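You operate a simulated robot arm through the tools that you are given. There is no shell and no other tool.

You are at the controls of a simulated robot arm. One attempt, no reset.

TASK
Box the two lenses on the orange tray's ticket and put the cover back on.
Fine: the upper code goes in cell ONE of the white carton, the lower in cell TWO. Set down upright: cover.

The check looks at the end state, three seconds after you hand in, the way a careful person would. Anything else that was tipped, shoved, dropped, spilled or broken makes it a failure. A push-on lid holds only when it is set on centred and level and pressed home; a screw cap is set on level and turned clockwise until tight.

THE ROBOT
A 7-joint arm with a two-finger parallel gripper, fixed in place. Base frame: the origin is on the floor under the middle of its stand, x ahead of it, y to its left, z up. Readings come in m, degrees, newtons and seconds.
With the tool pointing down near the work surface it reaches from about 0.1 to 0.92 m from the base axis. Its first joint turns from -166.0 to 166.0 degrees. Payload 1.57 kg.
The tool frame sits at the grasp point between the pads (the TCP): z along the fingers, y along the line on which they close. The tips reach 0.03 m beyond it. Largest opening 0.08 m; finger width 0.017, thickness 0.012; the body of the gripper, 0.04 by 0.082 m, starts 0.08 m behind the TCP.
Orientation is that of the tool frame in the base frame, as a unit quaternion [x, y, z, w]. With the fingers straight down and closing along the base's y, the tool's x points along the base's -x, its y along +y and its z along -z.

THE INTERFACE
- The arm moves only by the tool move_arm. Its arguments are lists of equal length, an entry for each row: "dp": the shift along the base's x, y, z in m, a list of three; "rot": the turn, a rotation vector about the base's x, y, z in degrees, a list of three; "claw": the closure, from 0 (fully open) to 1 (shut). In form: {"dp": [[x, y, z], ...], "rot": [[ax, ay, az], ...], "claw": [claw, ...]}. A call has 1 to 20 rows; each row is the pose to reach, as a shift and turn from the pose commanded when the call began. Each row takes 0.2 s and may step no farther than 0.05 m and 8.6 degrees from the row before; otherwise, or with a gripper value out of range, the whole call is refused. Where a pose cannot be reached the arm comes as near as it can. A force on the tool above 40 N (or 10 N above the force at the start of the call, whichever is more), or a blocked arm, ends the call early, and 0.2 s more pass. The fingers move at their own pace (about 0.153 m/s each) and stop on an object; they squeeze with about 27 N. The grip force told is the motor's: it shows also when the fingers shut on nothing. Time passes only in rows, and 0.2 s behind the last, so rows that repeat a pose let the fingers close. It gives the time, the measured TCP pose, the force on the tool (base axes), the opening and the grip force at its end, in the units of the frame above (readings bear some noise), with the torque about the TCP (base axes, N m) and any sound that the robot's microphone picked up.
- Cameras (640 x 400 px; columns grow to the right, rows downward): "scene" is fixed at [0.3996, -0.502, 1.5045]; the picture's right is [1.00, 0.01, 0.00], its down [0.00, -0.44, -0.90] and it looks along [-0.01, 0.90, -0.44] (base axes); focal length 370 px, centre (320, 200). "wrist" rides on the gripper at [0.072, -0.007, -0.122] in the tool frame; the picture's right is [0.09, 1.00, 0.00], its down [-0.84, 0.08, -0.54] and it looks along [-0.54, 0.05, 0.84] (tool axes); focal length 238 px, centre (320, 200). There is no depth. A picture from a camera that has moved, and an enlarged one, comes with that camera's place and axes in the base frame and with its lens.
- grab_frame(camera): a new picture of that camera. It takes no simulated time.
- zoom(camera, box): a new picture of the part [left, top, right, bottom] of that camera's present view, enlarged. It takes no simulated time.
- hand_in(): hands the job in; it is judged then, once.

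Places have to be worked out from the pictures, the camera data and where the tool is seen. Open the gripper and draw the arm clear of the work before you hand the job in, unless the task says otherwise.

The tools are called after ">>>" by a JSON object that holds its "name" and its "arguments". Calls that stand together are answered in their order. move_arm: Moves the arm, as the interface text tells. Its arguments: {"type":"object","properties":{"dp":{"type":"array","items":{"type":"array","items":{"type":"number"}}},"rot":{"type":"array","items":{"type":"array","items":{"type":"number"}}},"claw":{"type":"array","items":{"type":"number"}}},"required":["dp","rot","claw"]} The other tools are called the same way: grab_frame (camera) takes a picture; zoom (camera, box) takes an enlarged picture of a part of a camera's view; hand_in () hands the job in.

At the start:

```text
time_s: 0.0
tcp_pos: [0.4982, 0.2464, 1.1855]
tool_rot: [0.0, 1.0, 0.0, 0.001]
wrist_force: [-0.8, -0.1, 0.0]
ft_torque: [0.01, -0.02, 0.04]
width: 0.0801
grasp_force: 0.1
```

scene: 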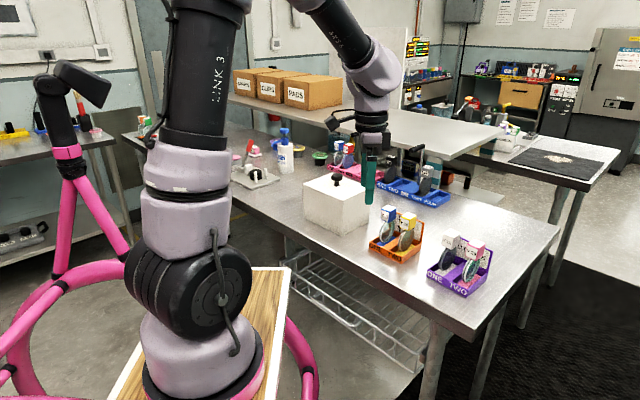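
wrist: 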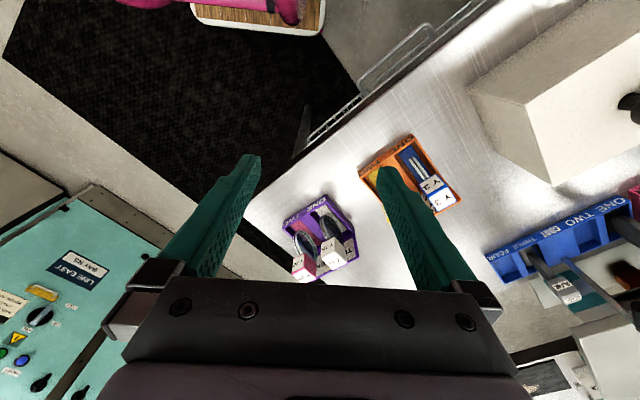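

I'll start by looking closer at the scene: the orange tray, the white carton with its cover, and the other trays.

>>> {"name": "zoom", "arguments": {"camera": "scene", "box": [280, 160, 520, 310]}}

>>> {"name": "zoom", "arguments": {"camera": "scene", "box": [360, 195, 440, 270]}}

>>> {"name": "zoom", "arguments": {"camera": "wrist", "box": [340, 120, 480, 230]}}

>>> {"name": "zoom", "arguments": {"camera": "scene", "box": [220, 120, 460, 220]}}

```text
2.67 times, centred on (400, 235) of scene
camera zoom: at [0.3996, -0.502, 1.5045], right [1.0, 0.01, 0.0], down [0.0, -0.44, -0.9], along [-0.01, 0.9, -0.44], focal length 986 px, centre (107, 107)
```

zoom: 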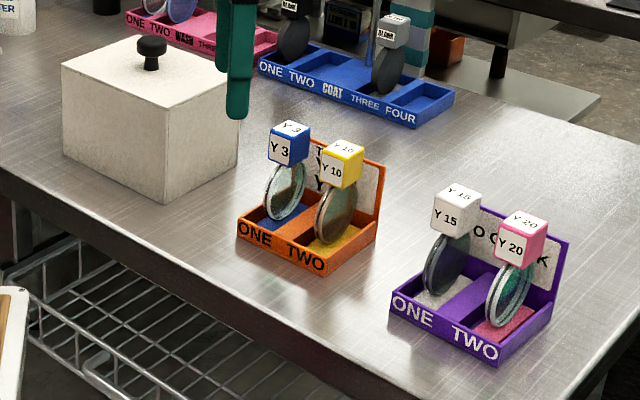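

```text
5.33 times, centred on (400, 232) of scene
camera zoom: at [0.3996, -0.502, 1.5045], right [1.0, 0.01, 0.0], down [0.0, -0.44, -0.9], along [-0.01, 0.9, -0.44], focal length 1971 px, centre (-107, 27)
```

zoom: 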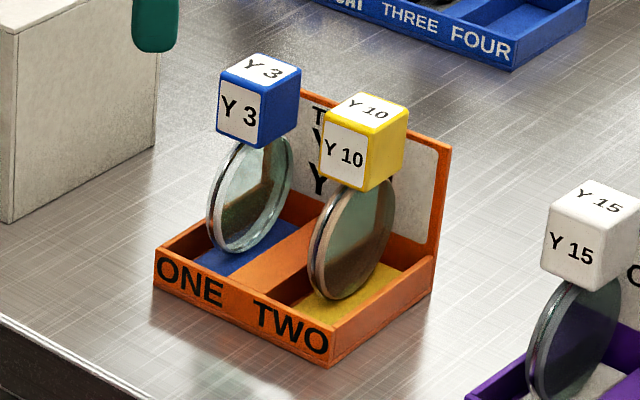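

```text
3.64 times, centred on (410, 175) of wrist
camera zoom: at [0.4252, 0.2407, 1.3073], right [-0.09, 1.0, 0.0], down [0.84, 0.08, 0.54], along [0.54, 0.05, -0.84], focal length 867 px, centre (-7, 291)
```

zoom: 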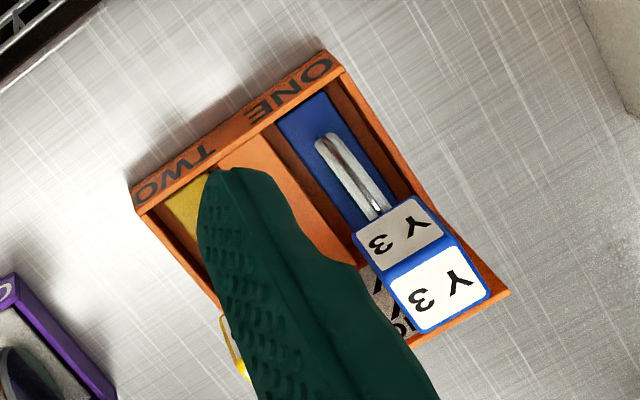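

```text
2.67 times, centred on (340, 170) of scene
camera zoom: at [0.3996, -0.502, 1.5045], right [1.0, 0.01, 0.0], down [0.0, -0.44, -0.9], along [-0.01, 0.9, -0.44], focal length 986 px, centre (267, 280)
```

zoom: 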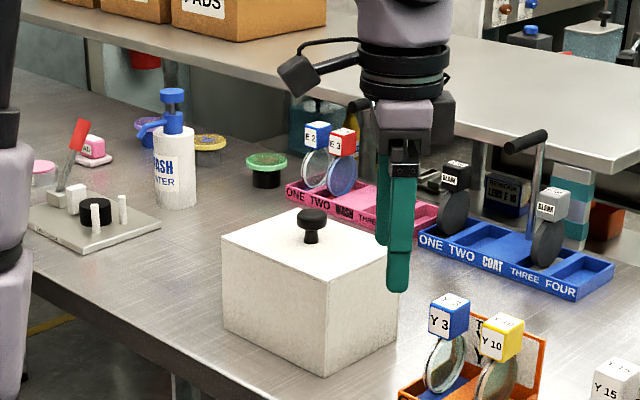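

The lenses in the orange tray hide its ticket (a "T…/Y…/Y…" card on the back wall), and I put the table top at about z=0.90. I'll turn the tool about 47° so the wrist camera faces the tray's front and the ticket can be read.

>>> {"name": "move_arm", "arguments": {"dp": [[0.008, 0.015, 0], [0.016, 0.03, 0], [0.024, 0.045, 0], [0.03, 0.06, 0], [0.036, 0.075, 0], [0.04, 0.085, 0]], "rot": [[0, 0, 8], [0, 0, 16], [0, 0, 24], [0, 0, 32], [0, 0, 40], [0, 0, 47]], "claw": [0, 0, 0, 0, 0, 0]}}

>>> {"name": "grab_frame", "arguments": {"camera": "wrist"}}

>>> {"name": "grab_frame", "arguments": {"camera": "scene"}}

```text
time_s: 1.4
tcp_pos: [0.5386, 0.331, 1.1854]
tool_rot: [-0.4, 0.917, 0.001, 0.001]
wrist_force: [0.0, -0.5, -0.1]
ft_torque: [0.04, 0.0, 0.02]
width: 0.0798
grasp_force: 0.1
```

```text
taken
camera wrist: at [0.4936, 0.2758, 1.3077], right [-0.79, 0.61, 0.0], down [0.51, 0.67, 0.54], along [0.33, 0.43, -0.84], focal length 238 px, centre (320, 200)
```

wrist: 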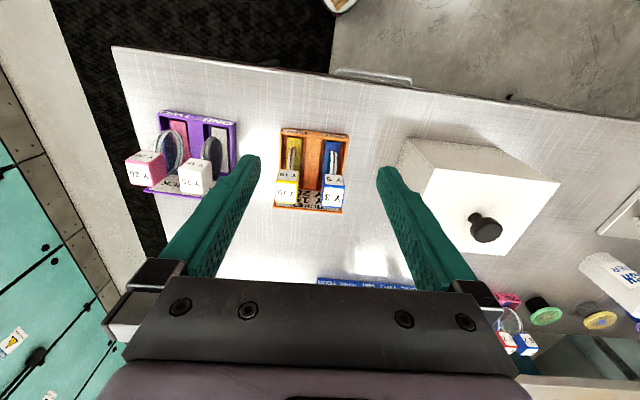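

```text
taken
```

scene: 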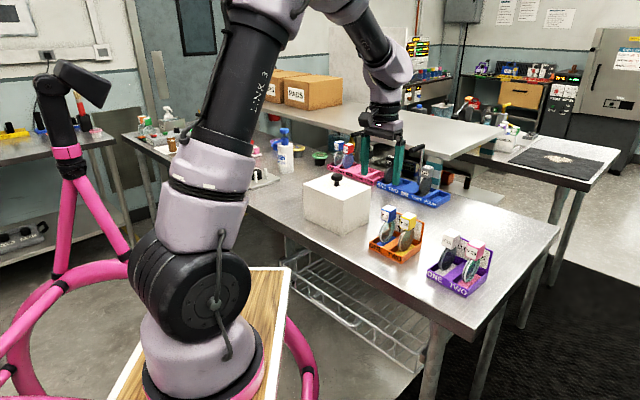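

The tray now lines up squarely with the wrist view. I'll zoom in on the ticket between the two handles.

>>> {"name": "zoom", "arguments": {"camera": "wrist", "box": [265, 120, 365, 220]}}

>>> {"name": "zoom", "arguments": {"camera": "wrist", "box": [380, 120, 580, 270]}}

>>> {"name": "zoom", "arguments": {"camera": "scene", "box": [290, 165, 390, 245]}}

```text
4.00 times, centred on (315, 170) of wrist
camera zoom: at [0.4936, 0.2758, 1.3077], right [-0.79, 0.61, 0.0], down [0.51, 0.67, 0.54], along [0.33, 0.43, -0.84], focal length 953 px, centre (340, 320)
```

zoom: 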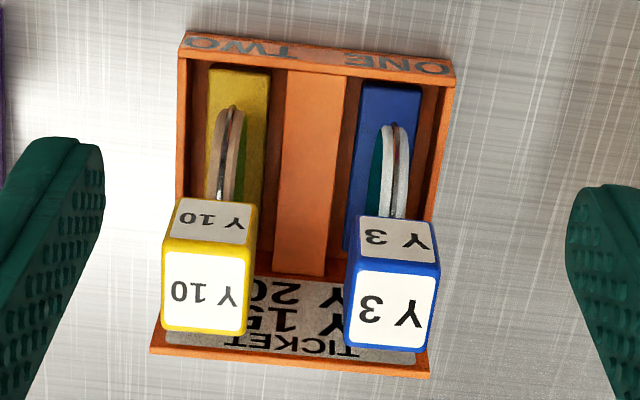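

```text
2.67 times, centred on (480, 195) of wrist
camera zoom: at [0.4936, 0.2758, 1.3077], right [-0.79, 0.61, 0.0], down [0.51, 0.67, 0.54], along [0.33, 0.43, -0.84], focal length 636 px, centre (-107, 213)
```

zoom: 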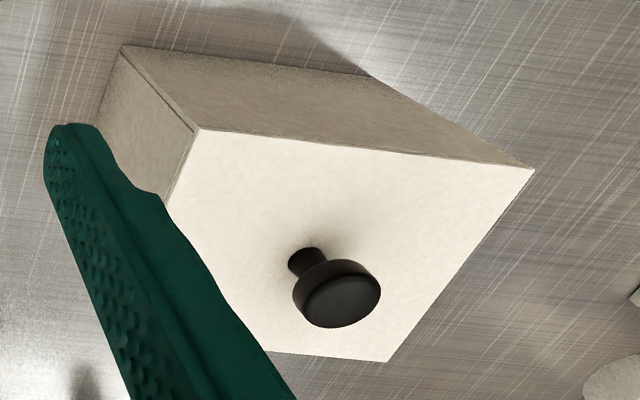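

```text
5.00 times, centred on (340, 205) of scene
camera zoom: at [0.3996, -0.502, 1.5045], right [1.0, 0.01, 0.0], down [0.0, -0.44, -0.9], along [-0.01, 0.9, -0.44], focal length 1848 px, centre (220, 175)
```

zoom: 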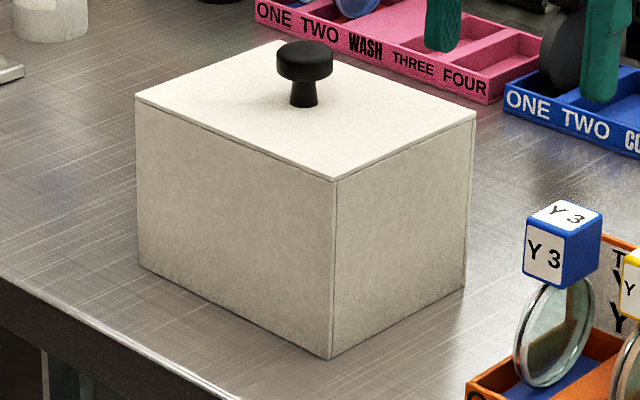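

The ticket seems to read "Y 15" over "Y 20", but the handles partly cover it. I'll tilt the camera to a lower angle and confirm.

>>> {"name": "move_arm", "arguments": {"dp": [[-0.01, -0.018, -0.02], [-0.02, -0.036, -0.045], [-0.03, -0.054, -0.07], [-0.038, -0.07, -0.09]], "rot": [[6.0, -4.6, 0], [12.0, -9.2, 0], [18.0, -13.8, 0], [23.0, -17.8, 0]], "claw": [0, 0, 0, 0]}}

>>> {"name": "grab_frame", "arguments": {"camera": "wrist"}}

>>> {"name": "zoom", "arguments": {"camera": "wrist", "box": [270, 150, 370, 230]}}

```text
time_s: 2.4
tcp_pos: [0.4999, 0.26, 1.0938]
tool_rot: [-0.385, 0.888, 0.122, 0.22]
wrist_force: [1.0, -0.8, 0.6]
ft_torque: [0.03, 0.03, 0.02]
width: 0.08
grasp_force: 0.1
```

```text
taken
camera wrist: at [0.4235, 0.1647, 1.1659], right [-0.79, 0.61, 0.0], down [0.29, 0.37, 0.88], along [0.54, 0.7, -0.47], focal length 238 px, centre (320, 200)
```

wrist: 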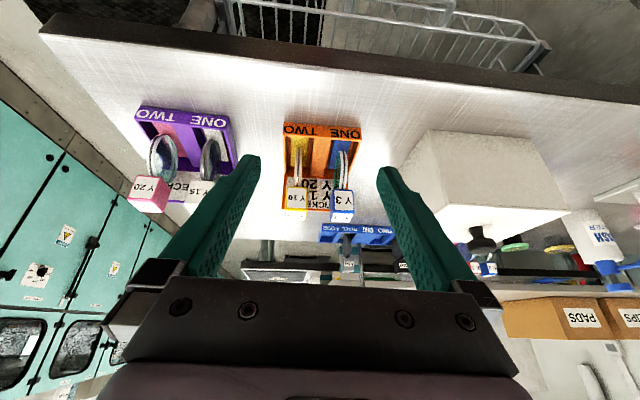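

```text
5.00 times, centred on (320, 190) of wrist
camera zoom: at [0.4235, 0.1647, 1.1659], right [-0.79, 0.61, 0.0], down [0.29, 0.37, 0.88], along [0.54, 0.7, -0.47], focal length 1192 px, centre (320, 250)
```

zoom: 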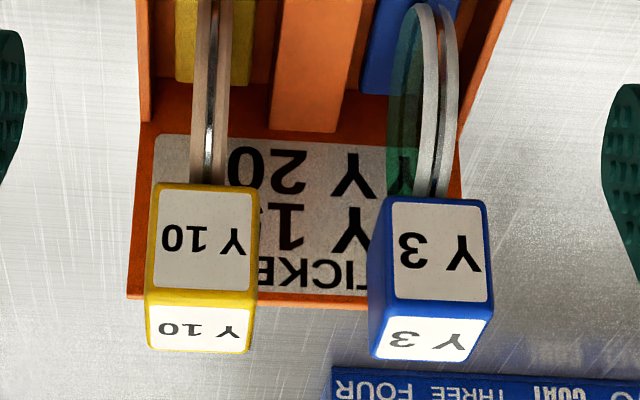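

The lower code is clearly Y 20. The upper one is "Y 1?" with its last digit behind the yellow handle, so I'll shift sideways to see it.

>>> {"name": "move_arm", "arguments": {"dp": [[-0.03, 0.023, 0.01], [-0.06, 0.046, 0.03]], "rot": [[-2, 1.5, 0], [-6, 4.6, 0]], "claw": [0, 0]}}

>>> {"name": "grab_frame", "arguments": {"camera": "wrist"}}

>>> {"name": "zoom", "arguments": {"camera": "wrist", "box": [220, 140, 320, 220]}}

```text
time_s: 3.0
tcp_pos: [0.4392, 0.3041, 1.1247]
tool_rot: [-0.392, 0.901, 0.089, 0.165]
wrist_force: [0.3, -0.1, 0.2]
ft_torque: [0.01, 0.06, -0.01]
width: 0.0799
grasp_force: 0.1
```

```text
taken
camera wrist: at [0.3703, 0.2173, 1.2118], right [-0.79, 0.61, 0.0], down [0.36, 0.46, 0.81], along [0.5, 0.64, -0.58], focal length 238 px, centre (320, 200)
```

wrist: 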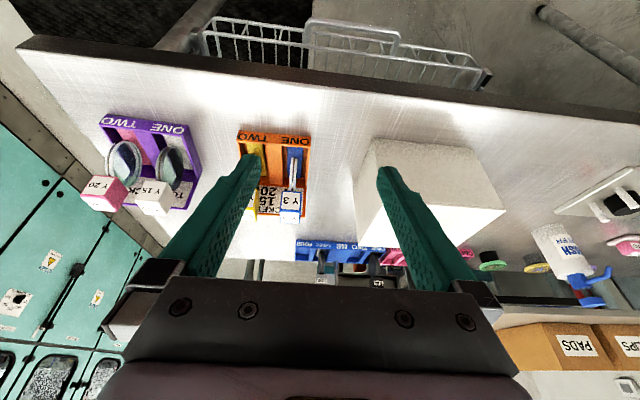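

```text
5.00 times, centred on (270, 180) of wrist
camera zoom: at [0.3703, 0.2173, 1.2118], right [-0.79, 0.61, 0.0], down [0.36, 0.46, 0.81], along [0.5, 0.64, -0.58], focal length 1192 px, centre (570, 300)
```

zoom: 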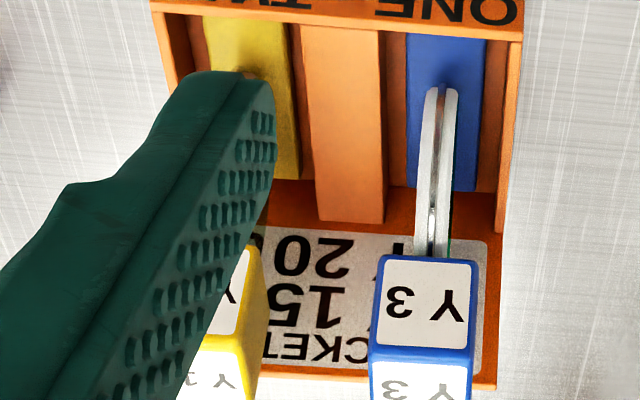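

The ticket is confirmed: TICKET / Y 15 / Y 20. Both lenses stand in the purple tray, so Y 15 goes to carton cell ONE and Y 20 to cell TWO.

I put the carton's knob at about (0.441, 0.595), its top at z≈1.054, with the lid top at z≈1.023. I'll go above it with the tool vertical.

>>> {"name": "move_arm", "arguments": {"dp": [[0, 0.035, 0.02], [0, 0.075, 0.035], [0, 0.12, 0.04], [0, 0.165, 0.04], [0, 0.21, 0.04], [0, 0.25, 0.04], [0.001, 0.286, 0.04]], "rot": [[-4, 3.1, 0], [-8, 6.2, 0], [-12, 9.3, 0], [-17, 13.1, 0], [-17, 13.1, 0], [-17, 13.1, 0], [-17, 13.1, 0]], "claw": [0, 0, 0, 0, 0, 0, 0]}}

>>> {"name": "grab_frame", "arguments": {"camera": "wrist"}}

>>> {"name": "grab_frame", "arguments": {"camera": "scene"}}

```text
time_s: 4.6
tcp_pos: [0.4421, 0.5947, 1.1674]
tool_rot: [-0.399, 0.917, 0.0, 0.001]
wrist_force: [-0.6, -0.2, 0.5]
ft_torque: [0.0, 0.02, 0.0]
width: 0.08
grasp_force: 0.0
```

```text
taken
camera wrist: at [0.3969, 0.5392, 1.2882], right [-0.79, 0.61, 0.0], down [0.51, 0.66, 0.54], along [0.33, 0.43, -0.84], focal length 238 px, centre (320, 200)
```

wrist: 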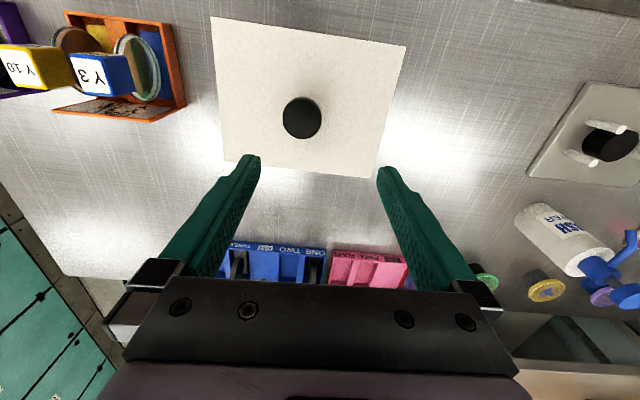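

```text
taken
```

scene: 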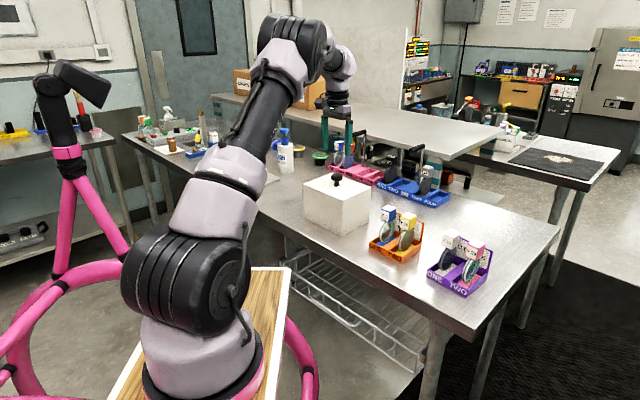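

Combining both views, the lid top comes out at z≈1.029, centred at (0.4455, 0.5737) with its edges at 45°, and the knob is at the centre. I'll rotate 2° to align, centre over the knob, and descend partway to check.

>>> {"name": "move_arm", "arguments": {"dp": [[0.0043, -0.0197, -0.02], [0.0043, -0.0197, -0.0655], [0.0043, -0.0197, -0.0655], [0.0043, -0.0197, -0.0655]], "rot": [[0, 0, -2], [0, 0, -2], [0, 0, -2], [0, 0, -2]], "claw": [0, 0, 0, 0]}}

>>> {"name": "grab_frame", "arguments": {"camera": "wrist"}}

>>> {"name": "zoom", "arguments": {"camera": "scene", "box": [300, 130, 380, 190]}}

```text
time_s: 5.6
tcp_pos: [0.4459, 0.5744, 1.0983]
tool_rot: [-0.383, 0.924, 0.0, 0.001]
wrist_force: [0.1, -0.3, 0.0]
ft_torque: [-0.02, -0.01, 0.0]
width: 0.0801
grasp_force: 0.0
```

```text
taken
camera wrist: at [0.3988, 0.5202, 1.2212], right [-0.77, 0.64, 0.0], down [0.54, 0.65, 0.54], along [0.35, 0.42, -0.84], focal length 238 px, centre (320, 200)
```

wrist: 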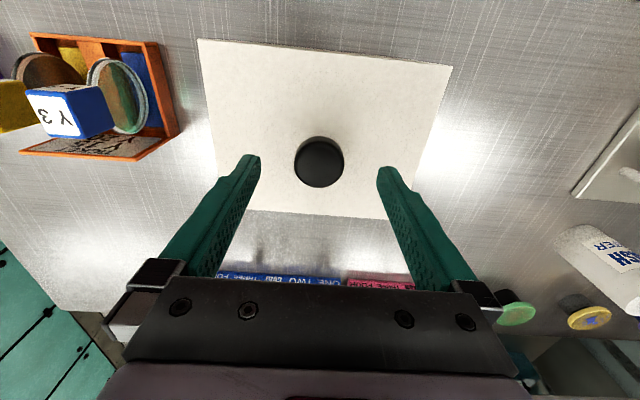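

```text
6.67 times, centred on (340, 160) of scene
camera zoom: at [0.3996, -0.502, 1.5045], right [1.0, 0.01, 0.0], down [0.0, -0.44, -0.9], along [-0.01, 0.9, -0.44], focal length 2464 px, centre (187, 467)
```

zoom: 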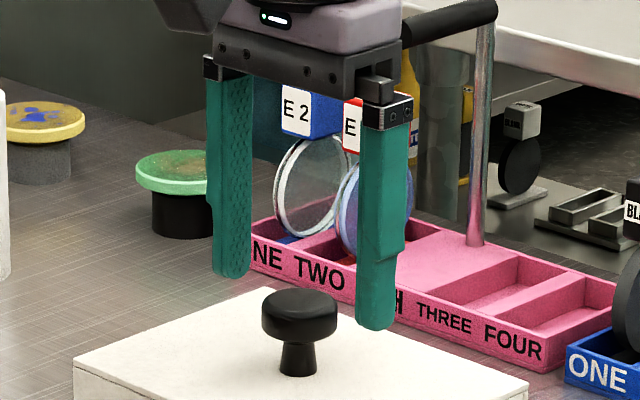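

The knob is centred between the fingers; I estimate its head spans z≈1.055–1.068 and the lid surface is at z≈1.033. I'll descend 3 cm and close on the head.

>>> {"name": "move_arm", "arguments": {"dp": [[0, 0, -0.015], [0, 0, -0.03], [0, 0, -0.03], [0, 0, -0.03], [0, 0, -0.03], [0, 0, -0.03]], "rot": [[0, 0, 0], [0, 0, 0], [0, 0, 0], [0, 0, 0], [0, 0, 0], [0, 0, 0]], "claw": [0, 0, 0, 1, 1, 1]}}

>>> {"name": "grab_frame", "arguments": {"camera": "wrist"}}

>>> {"name": "zoom", "arguments": {"camera": "scene", "box": [300, 140, 380, 200]}}

```text
time_s: 7.0
tcp_pos: [0.4441, 0.575, 1.0697]
tool_rot: [-0.383, 0.924, 0.0, 0.001]
wrist_force: [-0.1, 1.0, 0.7]
ft_torque: [0.02, -0.04, 0.03]
width: 0.0349
grasp_force: 26.6
```

```text
taken
camera wrist: at [0.3976, 0.52, 1.1913], right [-0.77, 0.64, 0.0], down [0.54, 0.65, 0.54], along [0.35, 0.42, -0.84], focal length 238 px, centre (320, 200)
```

wrist: 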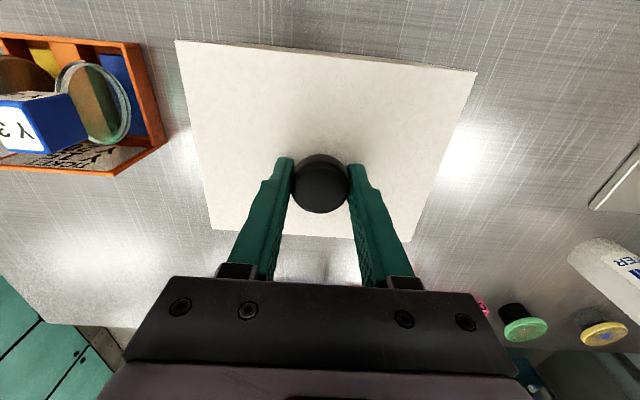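

```text
6.67 times, centred on (340, 170) of scene
camera zoom: at [0.3996, -0.502, 1.5045], right [1.0, 0.01, 0.0], down [0.0, -0.44, -0.9], along [-0.01, 0.9, -0.44], focal length 2464 px, centre (187, 400)
```

zoom: 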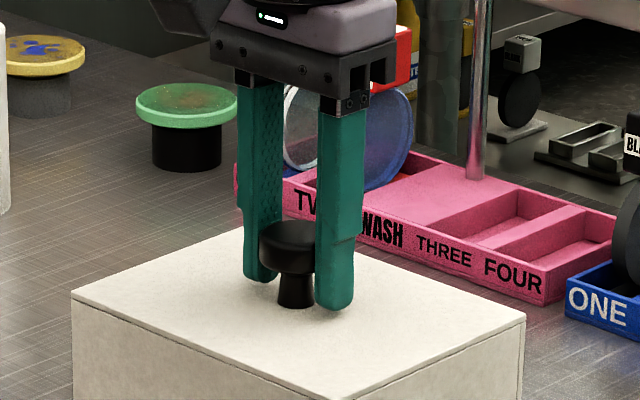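

The knob head is gripped firmly at 35 mm. I'll lift slowly and watch the force.

>>> {"name": "move_arm", "arguments": {"dp": [[0, 0, 0.004], [0, 0, 0.008], [0, 0, 0.012], [0, 0, 0.018], [0, 0, 0.025]], "rot": [[0, 0, 0], [0, 0, 0], [0, 0, 0], [0, 0, 0], [0, 0, 0]], "claw": [1, 1, 1, 1, 1]}}

>>> {"name": "zoom", "arguments": {"camera": "scene", "box": [290, 140, 390, 245]}}

```text
time_s: 8.2
tcp_pos: [0.4457, 0.5731, 1.0931]
tool_rot: [-0.383, 0.924, 0.0, 0.001]
wrist_force: [-0.5, 0.2, -1.7]
ft_torque: [0.0, 0.0, 0.0]
width: 0.035
grasp_force: 27.2
```

```text
3.81 times, centred on (340, 192) of scene
camera zoom: at [0.3996, -0.502, 1.5045], right [1.0, 0.01, 0.0], down [0.0, -0.44, -0.9], along [-0.01, 0.9, -0.44], focal length 1408 px, centre (244, 229)
```

zoom: 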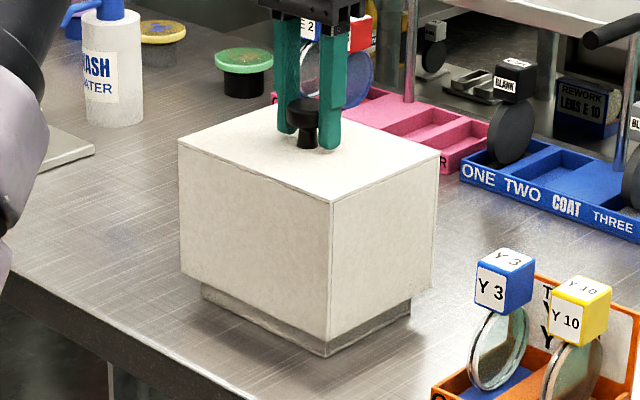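

The cover is a full-depth shell and it is sliding up off the carton cleanly, at about 1.7 N. I'll keep lifting straight until it is clear.

>>> {"name": "move_arm", "arguments": {"dp": [[0, 0, 0.025], [0, 0, 0.05], [0, 0, 0.08], [0, 0, 0.11], [0, 0, 0.14], [0, 0, 0.15], [0, 0, 0.15]], "rot": [[0, 0, 0], [0, 0, 0], [0, 0, 0], [0, 0, 0], [0, 0, 0], [0, 0, 0], [0, 0, 0]], "claw": [1, 1, 1, 1, 1, 1, 1]}}

>>> {"name": "grab_frame", "arguments": {"camera": "scene"}}

>>> {"name": "zoom", "arguments": {"camera": "scene", "box": [280, 110, 400, 245]}}

>>> {"name": "grab_frame", "arguments": {"camera": "wrist"}}

```text
time_s: 9.8
tcp_pos: [0.4459, 0.5741, 1.2449]
tool_rot: [-0.383, 0.924, 0.0, 0.001]
wrist_force: [0.4, -1.2, -1.1]
ft_torque: [0.03, 0.02, -0.01]
width: 0.0351
grasp_force: 26.9
```

```text
taken
```

scene: 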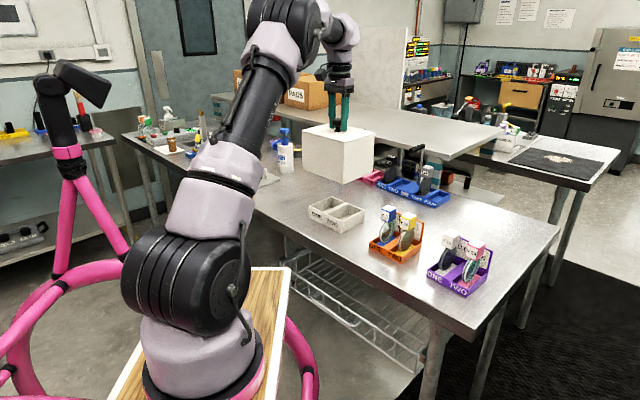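

```text
2.96 times, centred on (340, 178) of scene
camera zoom: at [0.3996, -0.502, 1.5045], right [1.0, 0.01, 0.0], down [0.0, -0.44, -0.9], along [-0.01, 0.9, -0.44], focal length 1095 px, centre (261, 267)
```

zoom: 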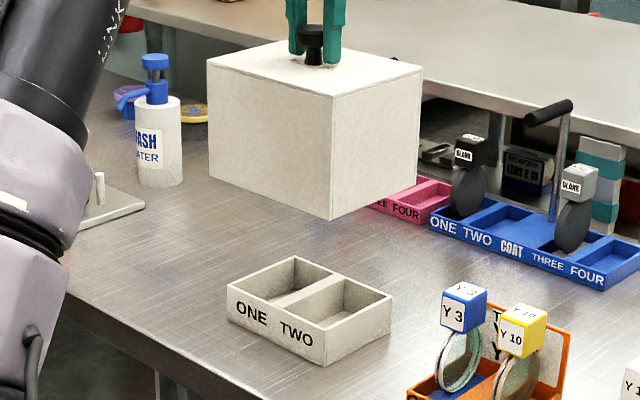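

```text
taken
camera wrist: at [0.3985, 0.5185, 1.3659], right [-0.77, 0.64, 0.0], down [0.54, 0.65, 0.54], along [0.35, 0.42, -0.84], focal length 238 px, centre (320, 200)
```

wrist: 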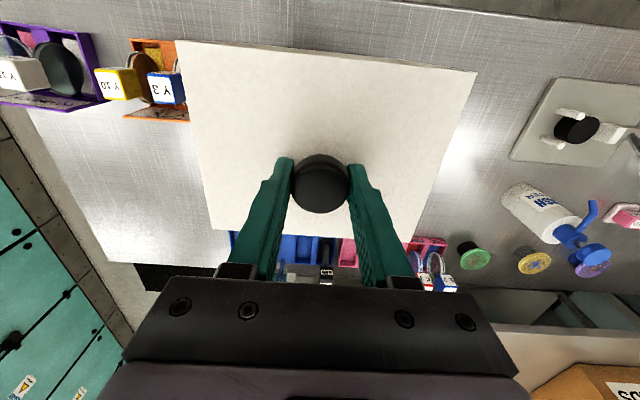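

The cover is off. The carton base is a shallow two-cell tray, with ONE at the +v (left) end and TWO to its right. I'll carry the cover to the free table spot near (0.251, 0.739), staying high.

>>> {"name": "move_arm", "arguments": {"dp": [[-0.03, 0.0255, 0], [-0.06, 0.051, 0], [-0.095, 0.0807, 0], [-0.13, 0.1105, 0], [-0.165, 0.1402, 0], [-0.1945, 0.1653, 0], [-0.1945, 0.1653, -0.02], [-0.1945, 0.1653, -0.06], [-0.1945, 0.1653, -0.1], [-0.1945, 0.1653, -0.13], [-0.1945, 0.1653, -0.15], [-0.1945, 0.1653, -0.155], [-0.1945, 0.1653, -0.155]], "rot": [[0, 0, 0], [0, 0, 0], [0, 0, 0], [0, 0, 0], [0, 0, 0], [0, 0, 0], [0, 0, 0], [0, 0, 0], [0, 0, 0], [0, 0, 0], [0, 0, 0], [0, 0, 0], [0, 0, 0]], "claw": [1, 1, 1, 1, 1, 1, 1, 1, 1, 1, 1, 1, 1]}}

>>> {"name": "grab_frame", "arguments": {"camera": "scene"}}

>>> {"name": "zoom", "arguments": {"camera": "scene", "box": [230, 130, 350, 230]}}

>>> {"name": "grab_frame", "arguments": {"camera": "wrist"}}

```text
time_s: 12.6
tcp_pos: [0.2403, 0.7209, 1.086]
tool_rot: [-0.383, 0.924, 0.0, 0.001]
wrist_force: [0.0, -0.3, -0.2]
ft_torque: [0.03, -0.04, 0.03]
width: 0.035
grasp_force: 27.0
out of reach, approached as far as the arm can: row 4, 5, 6, 7, 8, 9, 10, 11, 12, 13
```

```text
taken
```

scene: 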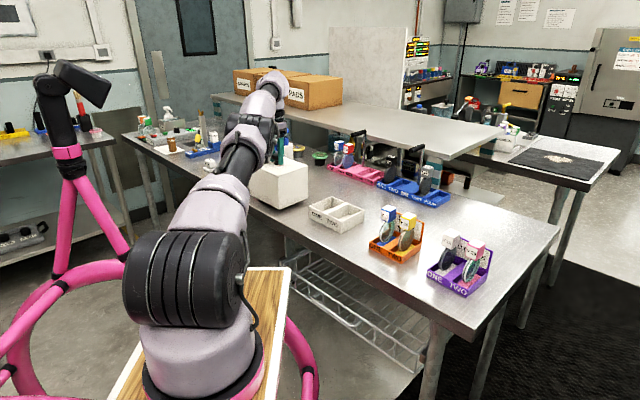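

```text
4.00 times, centred on (290, 180) of scene
camera zoom: at [0.3996, -0.502, 1.5045], right [1.0, 0.01, 0.0], down [0.0, -0.44, -0.9], along [-0.01, 0.9, -0.44], focal length 1478 px, centre (440, 280)
```

zoom: 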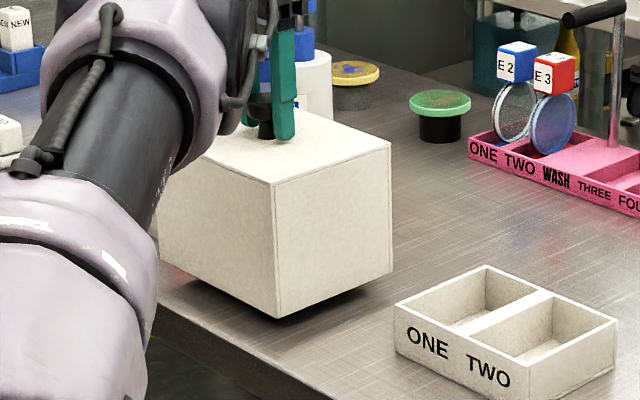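

```text
taken
camera wrist: at [0.1932, 0.6656, 1.2073], right [-0.77, 0.64, 0.0], down [0.54, 0.65, 0.54], along [0.35, 0.42, -0.84], focal length 238 px, centre (320, 200)
```

wrist: 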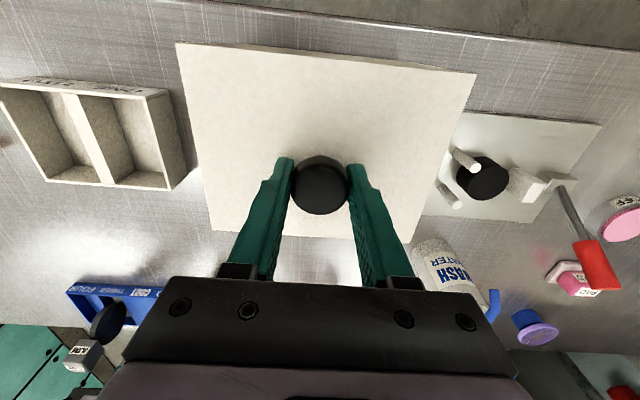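

The arm stopped about 2 cm short of the requested spot, at a reach limit, with the cover still about 2 cm above a free patch of table. I'll make a small test step to learn which pose it now counts as commanded before lowering.

>>> {"name": "move_arm", "arguments": {"dp": [[-0.005, -0.008, 0], [-0.005, -0.008, 0]], "rot": [[0, 0, 0], [0, 0, 0]], "claw": [1, 1]}}

```text
time_s: 13.2
tcp_pos: [0.2355, 0.7109, 1.085]
tool_rot: [-0.383, 0.924, 0.0, 0.002]
wrist_force: [-0.6, -0.4, -1.0]
ft_torque: [0.02, 0.0, 0.02]
width: 0.035
grasp_force: 27.3
```

The baseline is the pose actually reached, which is good. I'll nudge away from the table's front edge toward (0.254, 0.714), come down close to the table, and then check.

>>> {"name": "move_arm", "arguments": {"dp": [[0.01, 0.0015, 0], [0.0193, 0.0027, -0.004], [0.0193, 0.0027, -0.01], [0.0193, 0.0027, -0.01]], "rot": [[0, 0, 0], [0, 0, 0], [0, 0, 0], [0, 0, 0]], "claw": [1, 1, 1, 1]}}

>>> {"name": "zoom", "arguments": {"camera": "scene", "box": [230, 130, 350, 230]}}

```text
time_s: 14.2
tcp_pos: [0.255, 0.7136, 1.0762]
tool_rot: [-0.382, 0.924, 0.0, 0.001]
wrist_force: [-0.2, -0.1, -1.6]
ft_torque: [0.01, 0.0, -0.01]
width: 0.0351
grasp_force: 26.9
```

```text
4.00 times, centred on (290, 180) of scene
camera zoom: at [0.3996, -0.502, 1.5045], right [1.0, 0.01, 0.0], down [0.0, -0.44, -0.9], along [-0.01, 0.9, -0.44], focal length 1478 px, centre (440, 280)
```

zoom: 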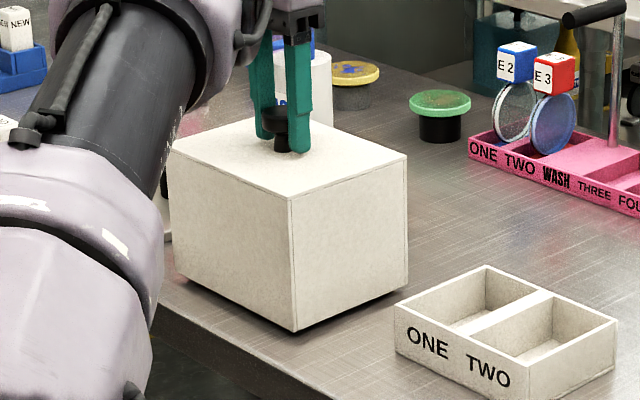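

The cover is a few millimetres above the table with free space all round. I'll lower gently until the force shows contact.

>>> {"name": "move_arm", "arguments": {"dp": [[0, 0, -0.002], [0, 0, -0.004], [0, 0, -0.006], [0, 0, -0.006]], "rot": [[0, 0, 0], [0, 0, 0], [0, 0, 0], [0, 0, 0]], "claw": [1, 1, 1, 1]}}

>>> {"name": "zoom", "arguments": {"camera": "scene", "box": [260, 180, 320, 230]}}

```text
time_s: 15.2
tcp_pos: [0.2552, 0.7136, 1.0697]
tool_rot: [-0.382, 0.924, -0.001, 0.002]
wrist_force: [0.2, 1.1, -1.5]
ft_torque: [0.0, 0.04, 0.0]
width: 0.0349
grasp_force: 27.2
```

```text
8.00 times, centred on (290, 205) of scene
camera zoom: at [0.3996, -0.502, 1.5045], right [1.0, 0.01, 0.0], down [0.0, -0.44, -0.9], along [-0.01, 0.9, -0.44], focal length 2956 px, centre (560, 160)
```

zoom: 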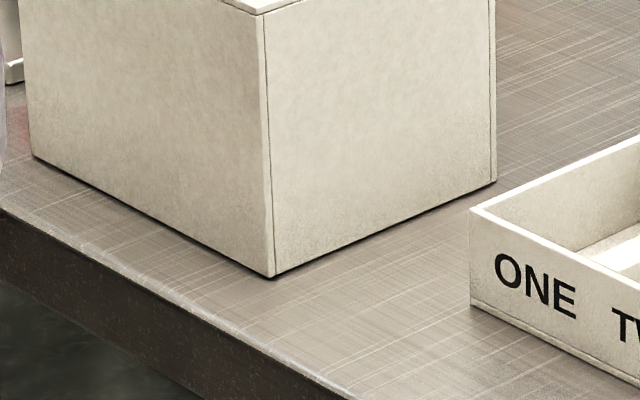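

The force is still just the cover's hanging weight (-1.5 N), and only a thin dark gap remains. I'll lower a little more.

>>> {"name": "move_arm", "arguments": {"dp": [[0, 0, -0.001], [0, 0, -0.002], [0, 0, -0.003], [0, 0, -0.003]], "rot": [[0, 0, 0], [0, 0, 0], [0, 0, 0], [0, 0, 0]], "claw": [1, 1, 1, 1]}}

>>> {"name": "zoom", "arguments": {"camera": "scene", "box": [260, 180, 320, 230]}}

```text
time_s: 16.2
tcp_pos: [0.2547, 0.7128, 1.0682]
tool_rot: [-0.383, 0.924, 0.001, 0.002]
wrist_force: [2.2, -1.9, 15.7]
ft_torque: [-0.22, 0.17, -0.09]
width: 0.0349
grasp_force: 27.3
```

```text
8.00 times, centred on (290, 205) of scene
camera zoom: at [0.3996, -0.502, 1.5045], right [1.0, 0.01, 0.0], down [0.0, -0.44, -0.9], along [-0.01, 0.9, -0.44], focal length 2956 px, centre (560, 160)
```

zoom: 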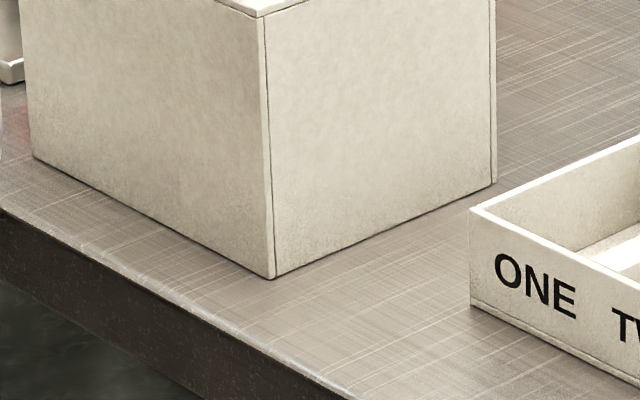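

The cover touches the table (+15.7 N). I'll ease off 2 mm to remove the load, open the gripper and rise straight up.

>>> {"name": "move_arm", "arguments": {"dp": [[0, 0, 0.002], [0, 0, 0.002], [0, 0, 0.002], [0, 0, 0.002], [0, 0, 0.002], [0, 0, 0.03], [0, 0, 0.07], [0, 0, 0.11], [0, 0, 0.11]], "rot": [[0, 0, 0], [0, 0, 0], [0, 0, 0], [0, 0, 0], [0, 0, 0], [0, 0, 0], [0, 0, 0], [0, 0, 0], [0, 0, 0]], "claw": [1, 1, 0, 0, 0, 0, 0, 0, 0]}}

>>> {"name": "grab_frame", "arguments": {"camera": "wrist"}}

>>> {"name": "zoom", "arguments": {"camera": "scene", "box": [230, 130, 350, 230]}}

>>> {"name": "zoom", "arguments": {"camera": "scene", "box": [415, 215, 505, 305]}}

```text
time_s: 18.2
tcp_pos: [0.2415, 0.7042, 1.1654]
tool_rot: [-0.383, 0.924, 0.001, 0.002]
wrist_force: [0.6, 0.1, -0.8]
ft_torque: [0.03, 0.01, 0.0]
width: 0.0802
grasp_force: 0.0
out of reach, approached as far as the arm can: row 7, 8, 9
```

```text
taken
camera wrist: at [0.1948, 0.6499, 1.2869], right [-0.77, 0.64, 0.0], down [0.53, 0.65, 0.54], along [0.35, 0.42, -0.84], focal length 238 px, centre (320, 200)
```

wrist: 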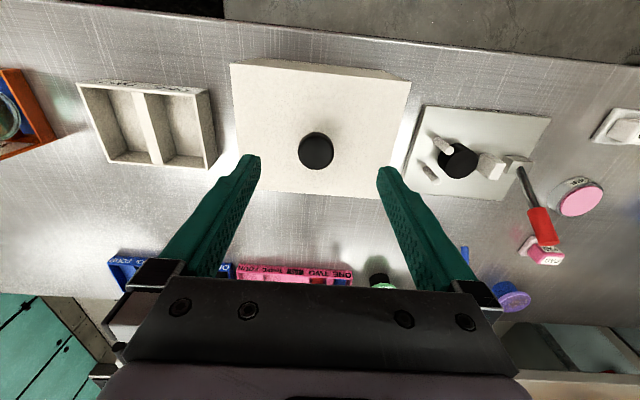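

```text
4.00 times, centred on (290, 180) of scene
camera zoom: at [0.3996, -0.502, 1.5045], right [1.0, 0.01, 0.0], down [0.0, -0.44, -0.9], along [-0.01, 0.9, -0.44], focal length 1478 px, centre (440, 280)
```

zoom: 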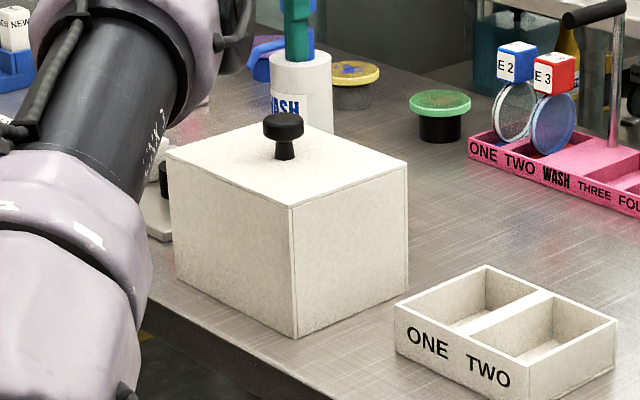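

```text
4.44 times, centred on (460, 260) of scene
camera zoom: at [0.3996, -0.502, 1.5045], right [1.0, 0.01, 0.0], down [0.0, -0.44, -0.9], along [-0.01, 0.9, -0.44], focal length 1642 px, centre (-302, -67)
```

zoom: 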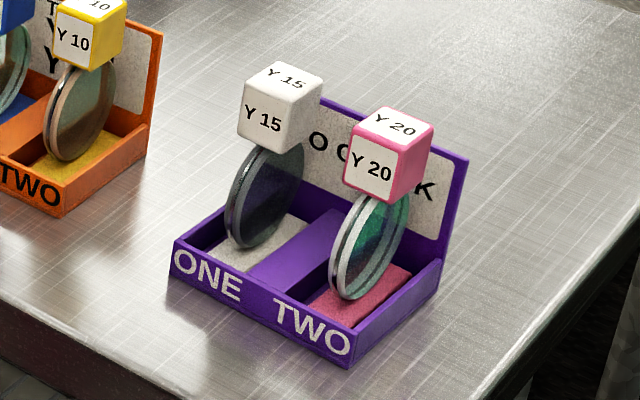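

The cover stands upright on the table. Next I'll move over the carton base to measure its cells from above.

>>> {"name": "move_arm", "arguments": {"dp": [[0.03, -0.0265, 0], [0.06, -0.053, 0], [0.09, -0.0795, 0], [0.12, -0.106, 0], [0.15, -0.1325, 0], [0.1785, -0.159, 0], [0.1785, -0.159, 0]], "rot": [[0, 0, 0], [0, 0, 0], [0, 0, 0], [0, 0, 0], [0, 0, 0], [0, 0, 0], [0, 0, 0]], "claw": [0, 0, 0, 0, 0, 0, 0]}}

>>> {"name": "grab_frame", "arguments": {"camera": "wrist"}}

>>> {"name": "zoom", "arguments": {"camera": "wrist", "box": [230, 60, 410, 180]}}

>>> {"name": "zoom", "arguments": {"camera": "scene", "box": [300, 185, 375, 240]}}

```text
time_s: 19.8
tcp_pos: [0.4571, 0.6571, 1.1994]
tool_rot: [-0.383, 0.924, -0.001, 0.001]
wrist_force: [-1.4, 0.0, 0.1]
ft_torque: [-0.05, -0.02, 0.01]
width: 0.0801
grasp_force: 0.1
out of reach, approached as far as the arm can: row 1, 2, 3, 4, 5, 6, 7
```

```text
taken
camera wrist: at [0.4096, 0.6019, 1.3206], right [-0.77, 0.64, 0.0], down [0.54, 0.65, 0.54], along [0.35, 0.42, -0.84], focal length 238 px, centre (320, 200)
```

wrist: 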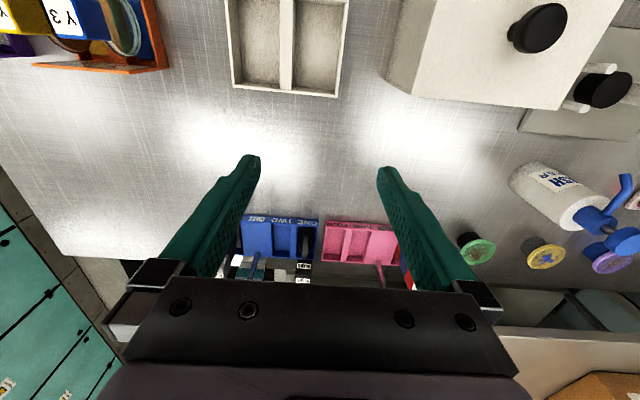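

```text
3.33 times, centred on (320, 120) of wrist
camera zoom: at [0.4096, 0.6019, 1.3206], right [-0.77, 0.64, 0.0], down [0.54, 0.65, 0.54], along [0.35, 0.42, -0.84], focal length 794 px, centre (320, 467)
```

zoom: 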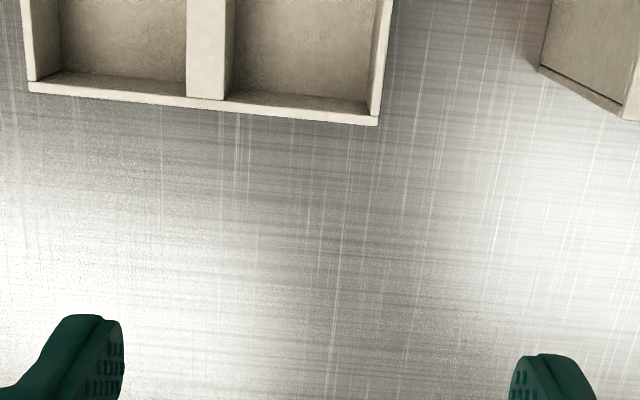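

```text
7.27 times, centred on (338, 212) of scene
camera zoom: at [0.3996, -0.502, 1.5045], right [1.0, 0.01, 0.0], down [0.0, -0.44, -0.9], along [-0.01, 0.9, -0.44], focal length 2688 px, centre (193, 109)
```

zoom: 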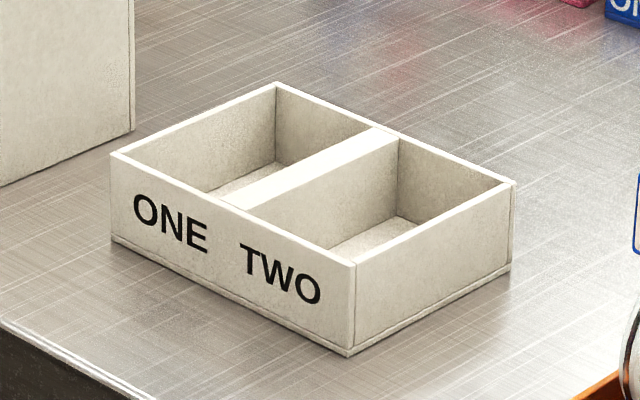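

The arm reported out of reach although it has been at that spot before, so the joint solution must be near a limit. I'll look at the arm's posture before moving further.

>>> {"name": "grab_frame", "arguments": {"camera": "scene"}}

>>> {"name": "move_arm", "arguments": {"dp": [[0, 0, 0]], "rot": [[0, 0, 0]], "claw": [0]}}

```text
taken
```

scene: 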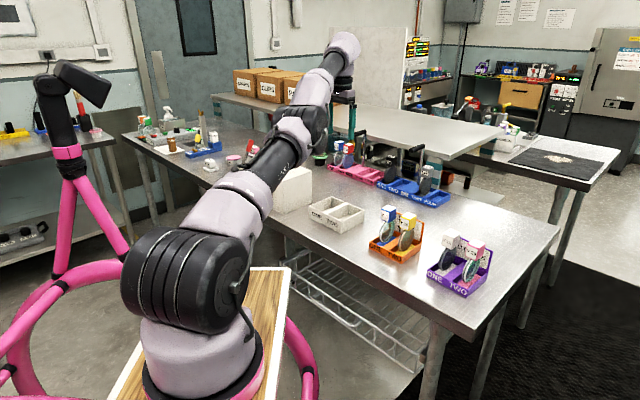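

```text
time_s: 20.2
tcp_pos: [0.4565, 0.6569, 1.1974]
tool_rot: [-0.382, 0.924, -0.001, 0.001]
wrist_force: [-0.4, 0.1, -0.4]
ft_torque: [0.01, -0.02, -0.01]
width: 0.0798
grasp_force: 0.1
```

Zero motion is accepted, so the baseline is the current pose. I'll try a short step back toward the base to check that the arm responds normally.

>>> {"name": "move_arm", "arguments": {"dp": [[-0.005, -0.02, -0.005], [-0.01, -0.04, -0.01], [-0.01, -0.04, -0.01]], "rot": [[0, 0, 0], [0, 0, 0], [0, 0, 0]], "claw": [0, 0, 0]}}

```text
time_s: 21.0
tcp_pos: [0.459, 0.6554, 1.2017]
tool_rot: [-0.383, 0.924, 0.0, 0.002]
wrist_force: [0.3, -0.4, 0.3]
ft_torque: [0.0, 0.01, 0.0]
width: 0.0799
grasp_force: 0.0
out of reach, approached as far as the arm can: row 1, 2, 3
```

From here the arm looks almost fully stretched, and moving inward fails. I'll try a tangential move (down and sideways) to bend the elbow again; there is nothing beneath the tool here.

>>> {"name": "move_arm", "arguments": {"dp": [[0.0, -0.005, -0.02], [0.0, -0.01, -0.04], [0.0, -0.02, -0.06], [0.0, -0.02, -0.06]], "rot": [[0, 0, 0], [0, 0, 0], [0, 0, 0], [0, 0, 0]], "claw": [0, 0, 0, 0]}}

>>> {"name": "grab_frame", "arguments": {"camera": "scene"}}

```text
time_s: 22.0
tcp_pos: [0.4702, 0.6652, 1.1495]
tool_rot: [-0.383, 0.924, -0.001, 0.0]
wrist_force: [0.1, -1.4, 0.1]
ft_torque: [0.03, -0.03, -0.02]
width: 0.0801
grasp_force: 0.1
out of reach, approached as far as the arm can: row 1, 2, 3, 4
```

```text
taken
```

scene: 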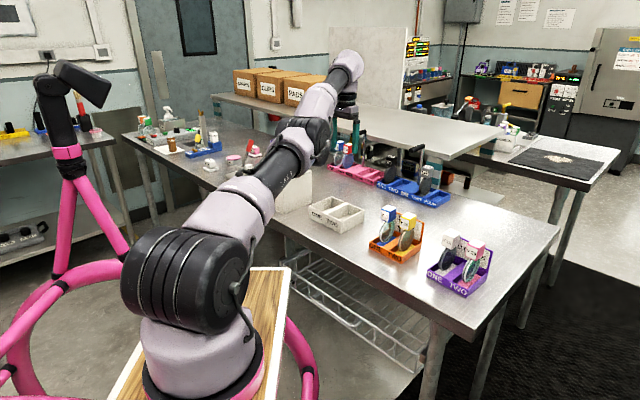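

The readings fit a nearly straight elbow caught just past full extension, where inward targets push it against its stop. I'll command a reach slightly outward over empty table and then pull back in, so the elbow can fold the right way.

>>> {"name": "move_arm", "arguments": {"dp": [[0.015, 0.022, 0], [0.03, 0.044, 0], [0.04, 0.058, 0], [0.03, 0.044, 0], [0.01, 0.015, 0], [-0.012, -0.018, 0], [-0.035, -0.05, 0], [-0.055, -0.08, 0], [-0.055, -0.08, 0]], "rot": [[0, 0, 0], [0, 0, 0], [0, 0, 0], [0, 0, 0], [0, 0, 0], [0, 0, 0], [0, 0, 0], [0, 0, 0], [0, 0, 0]], "claw": [0, 0, 0, 0, 0, 0, 0, 0, 0]}}

>>> {"name": "grab_frame", "arguments": {"camera": "scene"}}

```text
time_s: 24.0
tcp_pos: [0.4409, 0.6713, 1.1669]
tool_rot: [-0.383, 0.924, 0.0, 0.001]
wrist_force: [0.0, -0.3, 0.1]
ft_torque: [0.01, -0.03, -0.03]
width: 0.0801
grasp_force: 0.1
out of reach, approached as far as the arm can: row 1, 2, 3, 4, 5, 6, 7, 8, 9
```

```text
taken
```

scene: 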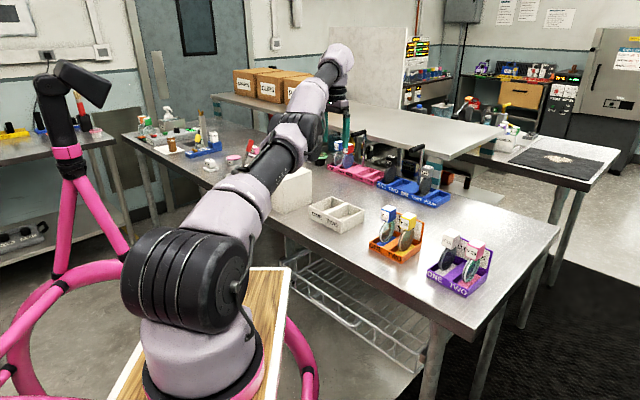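

Still on the same shell. I'll look closely at the arm's joints to understand the posture.

>>> {"name": "zoom", "arguments": {"camera": "scene", "box": [110, 30, 370, 360]}}

>>> {"name": "zoom", "arguments": {"camera": "scene", "box": [220, 30, 380, 200]}}

>>> {"name": "grab_frame", "arguments": {"camera": "wrist"}}

```text
1.21 times, centred on (240, 195) of scene
camera zoom: at [0.3996, -0.502, 1.5045], right [1.0, 0.01, 0.0], down [0.0, -0.44, -0.9], along [-0.01, 0.9, -0.44], focal length 448 px, centre (417, 206)
```

zoom: 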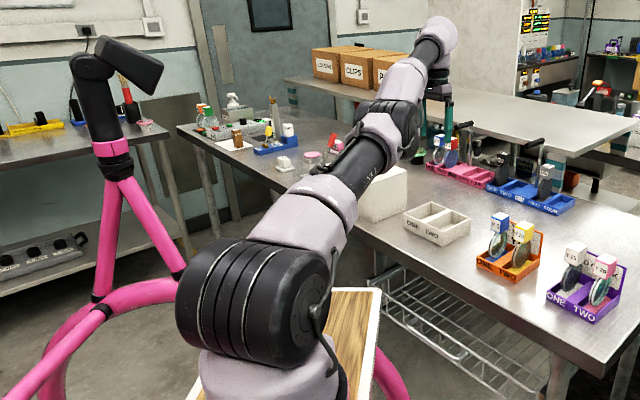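

```text
2.35 times, centred on (300, 115) of scene
camera zoom: at [0.3996, -0.502, 1.5045], right [1.0, 0.01, 0.0], down [0.0, -0.44, -0.9], along [-0.01, 0.9, -0.44], focal length 870 px, centre (367, 400)
```

zoom: 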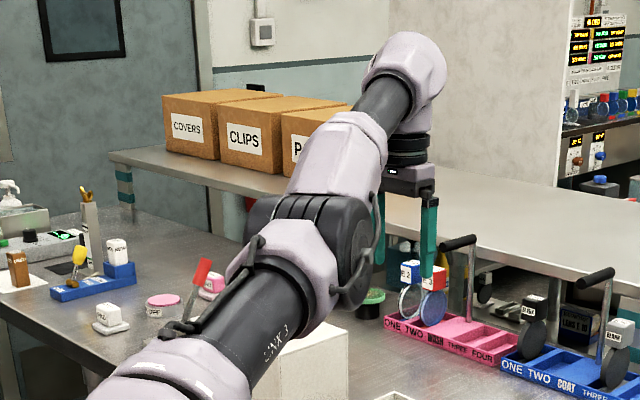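

```text
taken
camera wrist: at [0.3926, 0.6162, 1.289], right [-0.77, 0.64, 0.0], down [0.54, 0.65, 0.54], along [0.35, 0.42, -0.84], focal length 238 px, centre (320, 200)
```

wrist: 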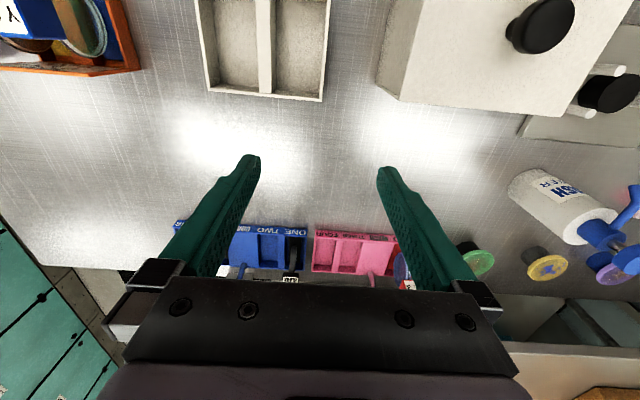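

The elbow looks nearly straight. I'll test whether a change of tool yaw is accepted without flags, to find out which limit is active.

>>> {"name": "move_arm", "arguments": {"dp": [[0, 0, 0], [0, 0, 0], [0, 0, 0]], "rot": [[0, 0, -6], [0, 0, -12], [0, 0, -12]], "claw": [0, 0, 0]}}

```text
time_s: 24.8
tcp_pos: [0.4423, 0.6723, 1.1662]
tool_rot: [-0.284, 0.959, 0.0, 0.001]
wrist_force: [-0.4, -0.5, 0.3]
ft_torque: [0.01, 0.02, 0.0]
width: 0.0797
grasp_force: 0.0
```

The yaw change was accepted. Now I'll try the inward move again with this yaw.

>>> {"name": "move_arm", "arguments": {"dp": [[-0.01, -0.015, 0], [-0.02, -0.03, 0], [-0.03, -0.045, 0], [-0.03, -0.045, 0]], "rot": [[0, 0, 0], [0, 0, 0], [0, 0, 0], [0, 0, 0]], "claw": [0, 0, 0, 0]}}

```text
time_s: 25.8
tcp_pos: [0.4263, 0.6684, 1.1796]
tool_rot: [-0.284, 0.959, -0.002, 0.001]
wrist_force: [-0.3, 0.4, 0.4]
ft_torque: [-0.04, -0.04, -0.03]
width: 0.0802
grasp_force: 0.0
out of reach, approached as far as the arm can: row 1, 2, 3, 4
```

The arm slides along a shell (smaller radius, higher z). I'll test a very small outward move to see whether it's at the inner stop of that shell.

>>> {"name": "move_arm", "arguments": {"dp": [[0.002, 0.003, 0], [0.0035, 0.0055, 0]], "rot": [[0, 0, 0], [0, 0, 0]], "claw": [0, 0]}}

```text
time_s: 26.4
tcp_pos: [0.428, 0.673, 1.1782]
tool_rot: [-0.284, 0.959, 0.0, 0.001]
wrist_force: [-0.4, 0.1, 0.2]
ft_torque: [-0.01, 0.02, -0.01]
width: 0.0798
grasp_force: 0.0
out of reach, approached as far as the arm can: row 2
```

The shell is only about 5 mm thick and I am at its outer edge now. I'll try pulling inward from this point.

>>> {"name": "move_arm", "arguments": {"dp": [[-0.005, -0.008, 0], [-0.01, -0.016, 0], [-0.02, -0.032, 0], [-0.02, -0.032, 0]], "rot": [[0, 0, 0], [0, 0, 0], [0, 0, 0], [0, 0, 0]], "claw": [0, 0, 0, 0]}}

```text
time_s: 27.4
tcp_pos: [0.4204, 0.6707, 1.1858]
tool_rot: [-0.284, 0.959, -0.001, 0.001]
wrist_force: [-0.1, -0.2, -0.1]
ft_torque: [0.0, 0.05, 0.01]
width: 0.0798
grasp_force: 0.0
out of reach, approached as far as the arm can: row 1, 2, 3, 4
```

Still caught. I'll try a quick outward-then-inward flick with larger steps, still high over empty table, so the elbow passes its extension point.

>>> {"name": "move_arm", "arguments": {"dp": [[0.0143, 0.0226, 0], [-0.01, -0.0158, 0], [-0.02, -0.0316, 0]], "rot": [[0, 0, 0], [0, 0, 0], [0, 0, 0]], "claw": [0, 0, 0]}}

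```text
time_s: 28.2
tcp_pos: [0.4075, 0.6721, 1.1914]
tool_rot: [-0.284, 0.959, 0.0, 0.001]
wrist_force: [-0.5, -0.3, -0.1]
ft_torque: [0.0, 0.0, -0.02]
width: 0.0801
grasp_force: 0.0
out of reach, approached as far as the arm can: row 1, 2, 3
```

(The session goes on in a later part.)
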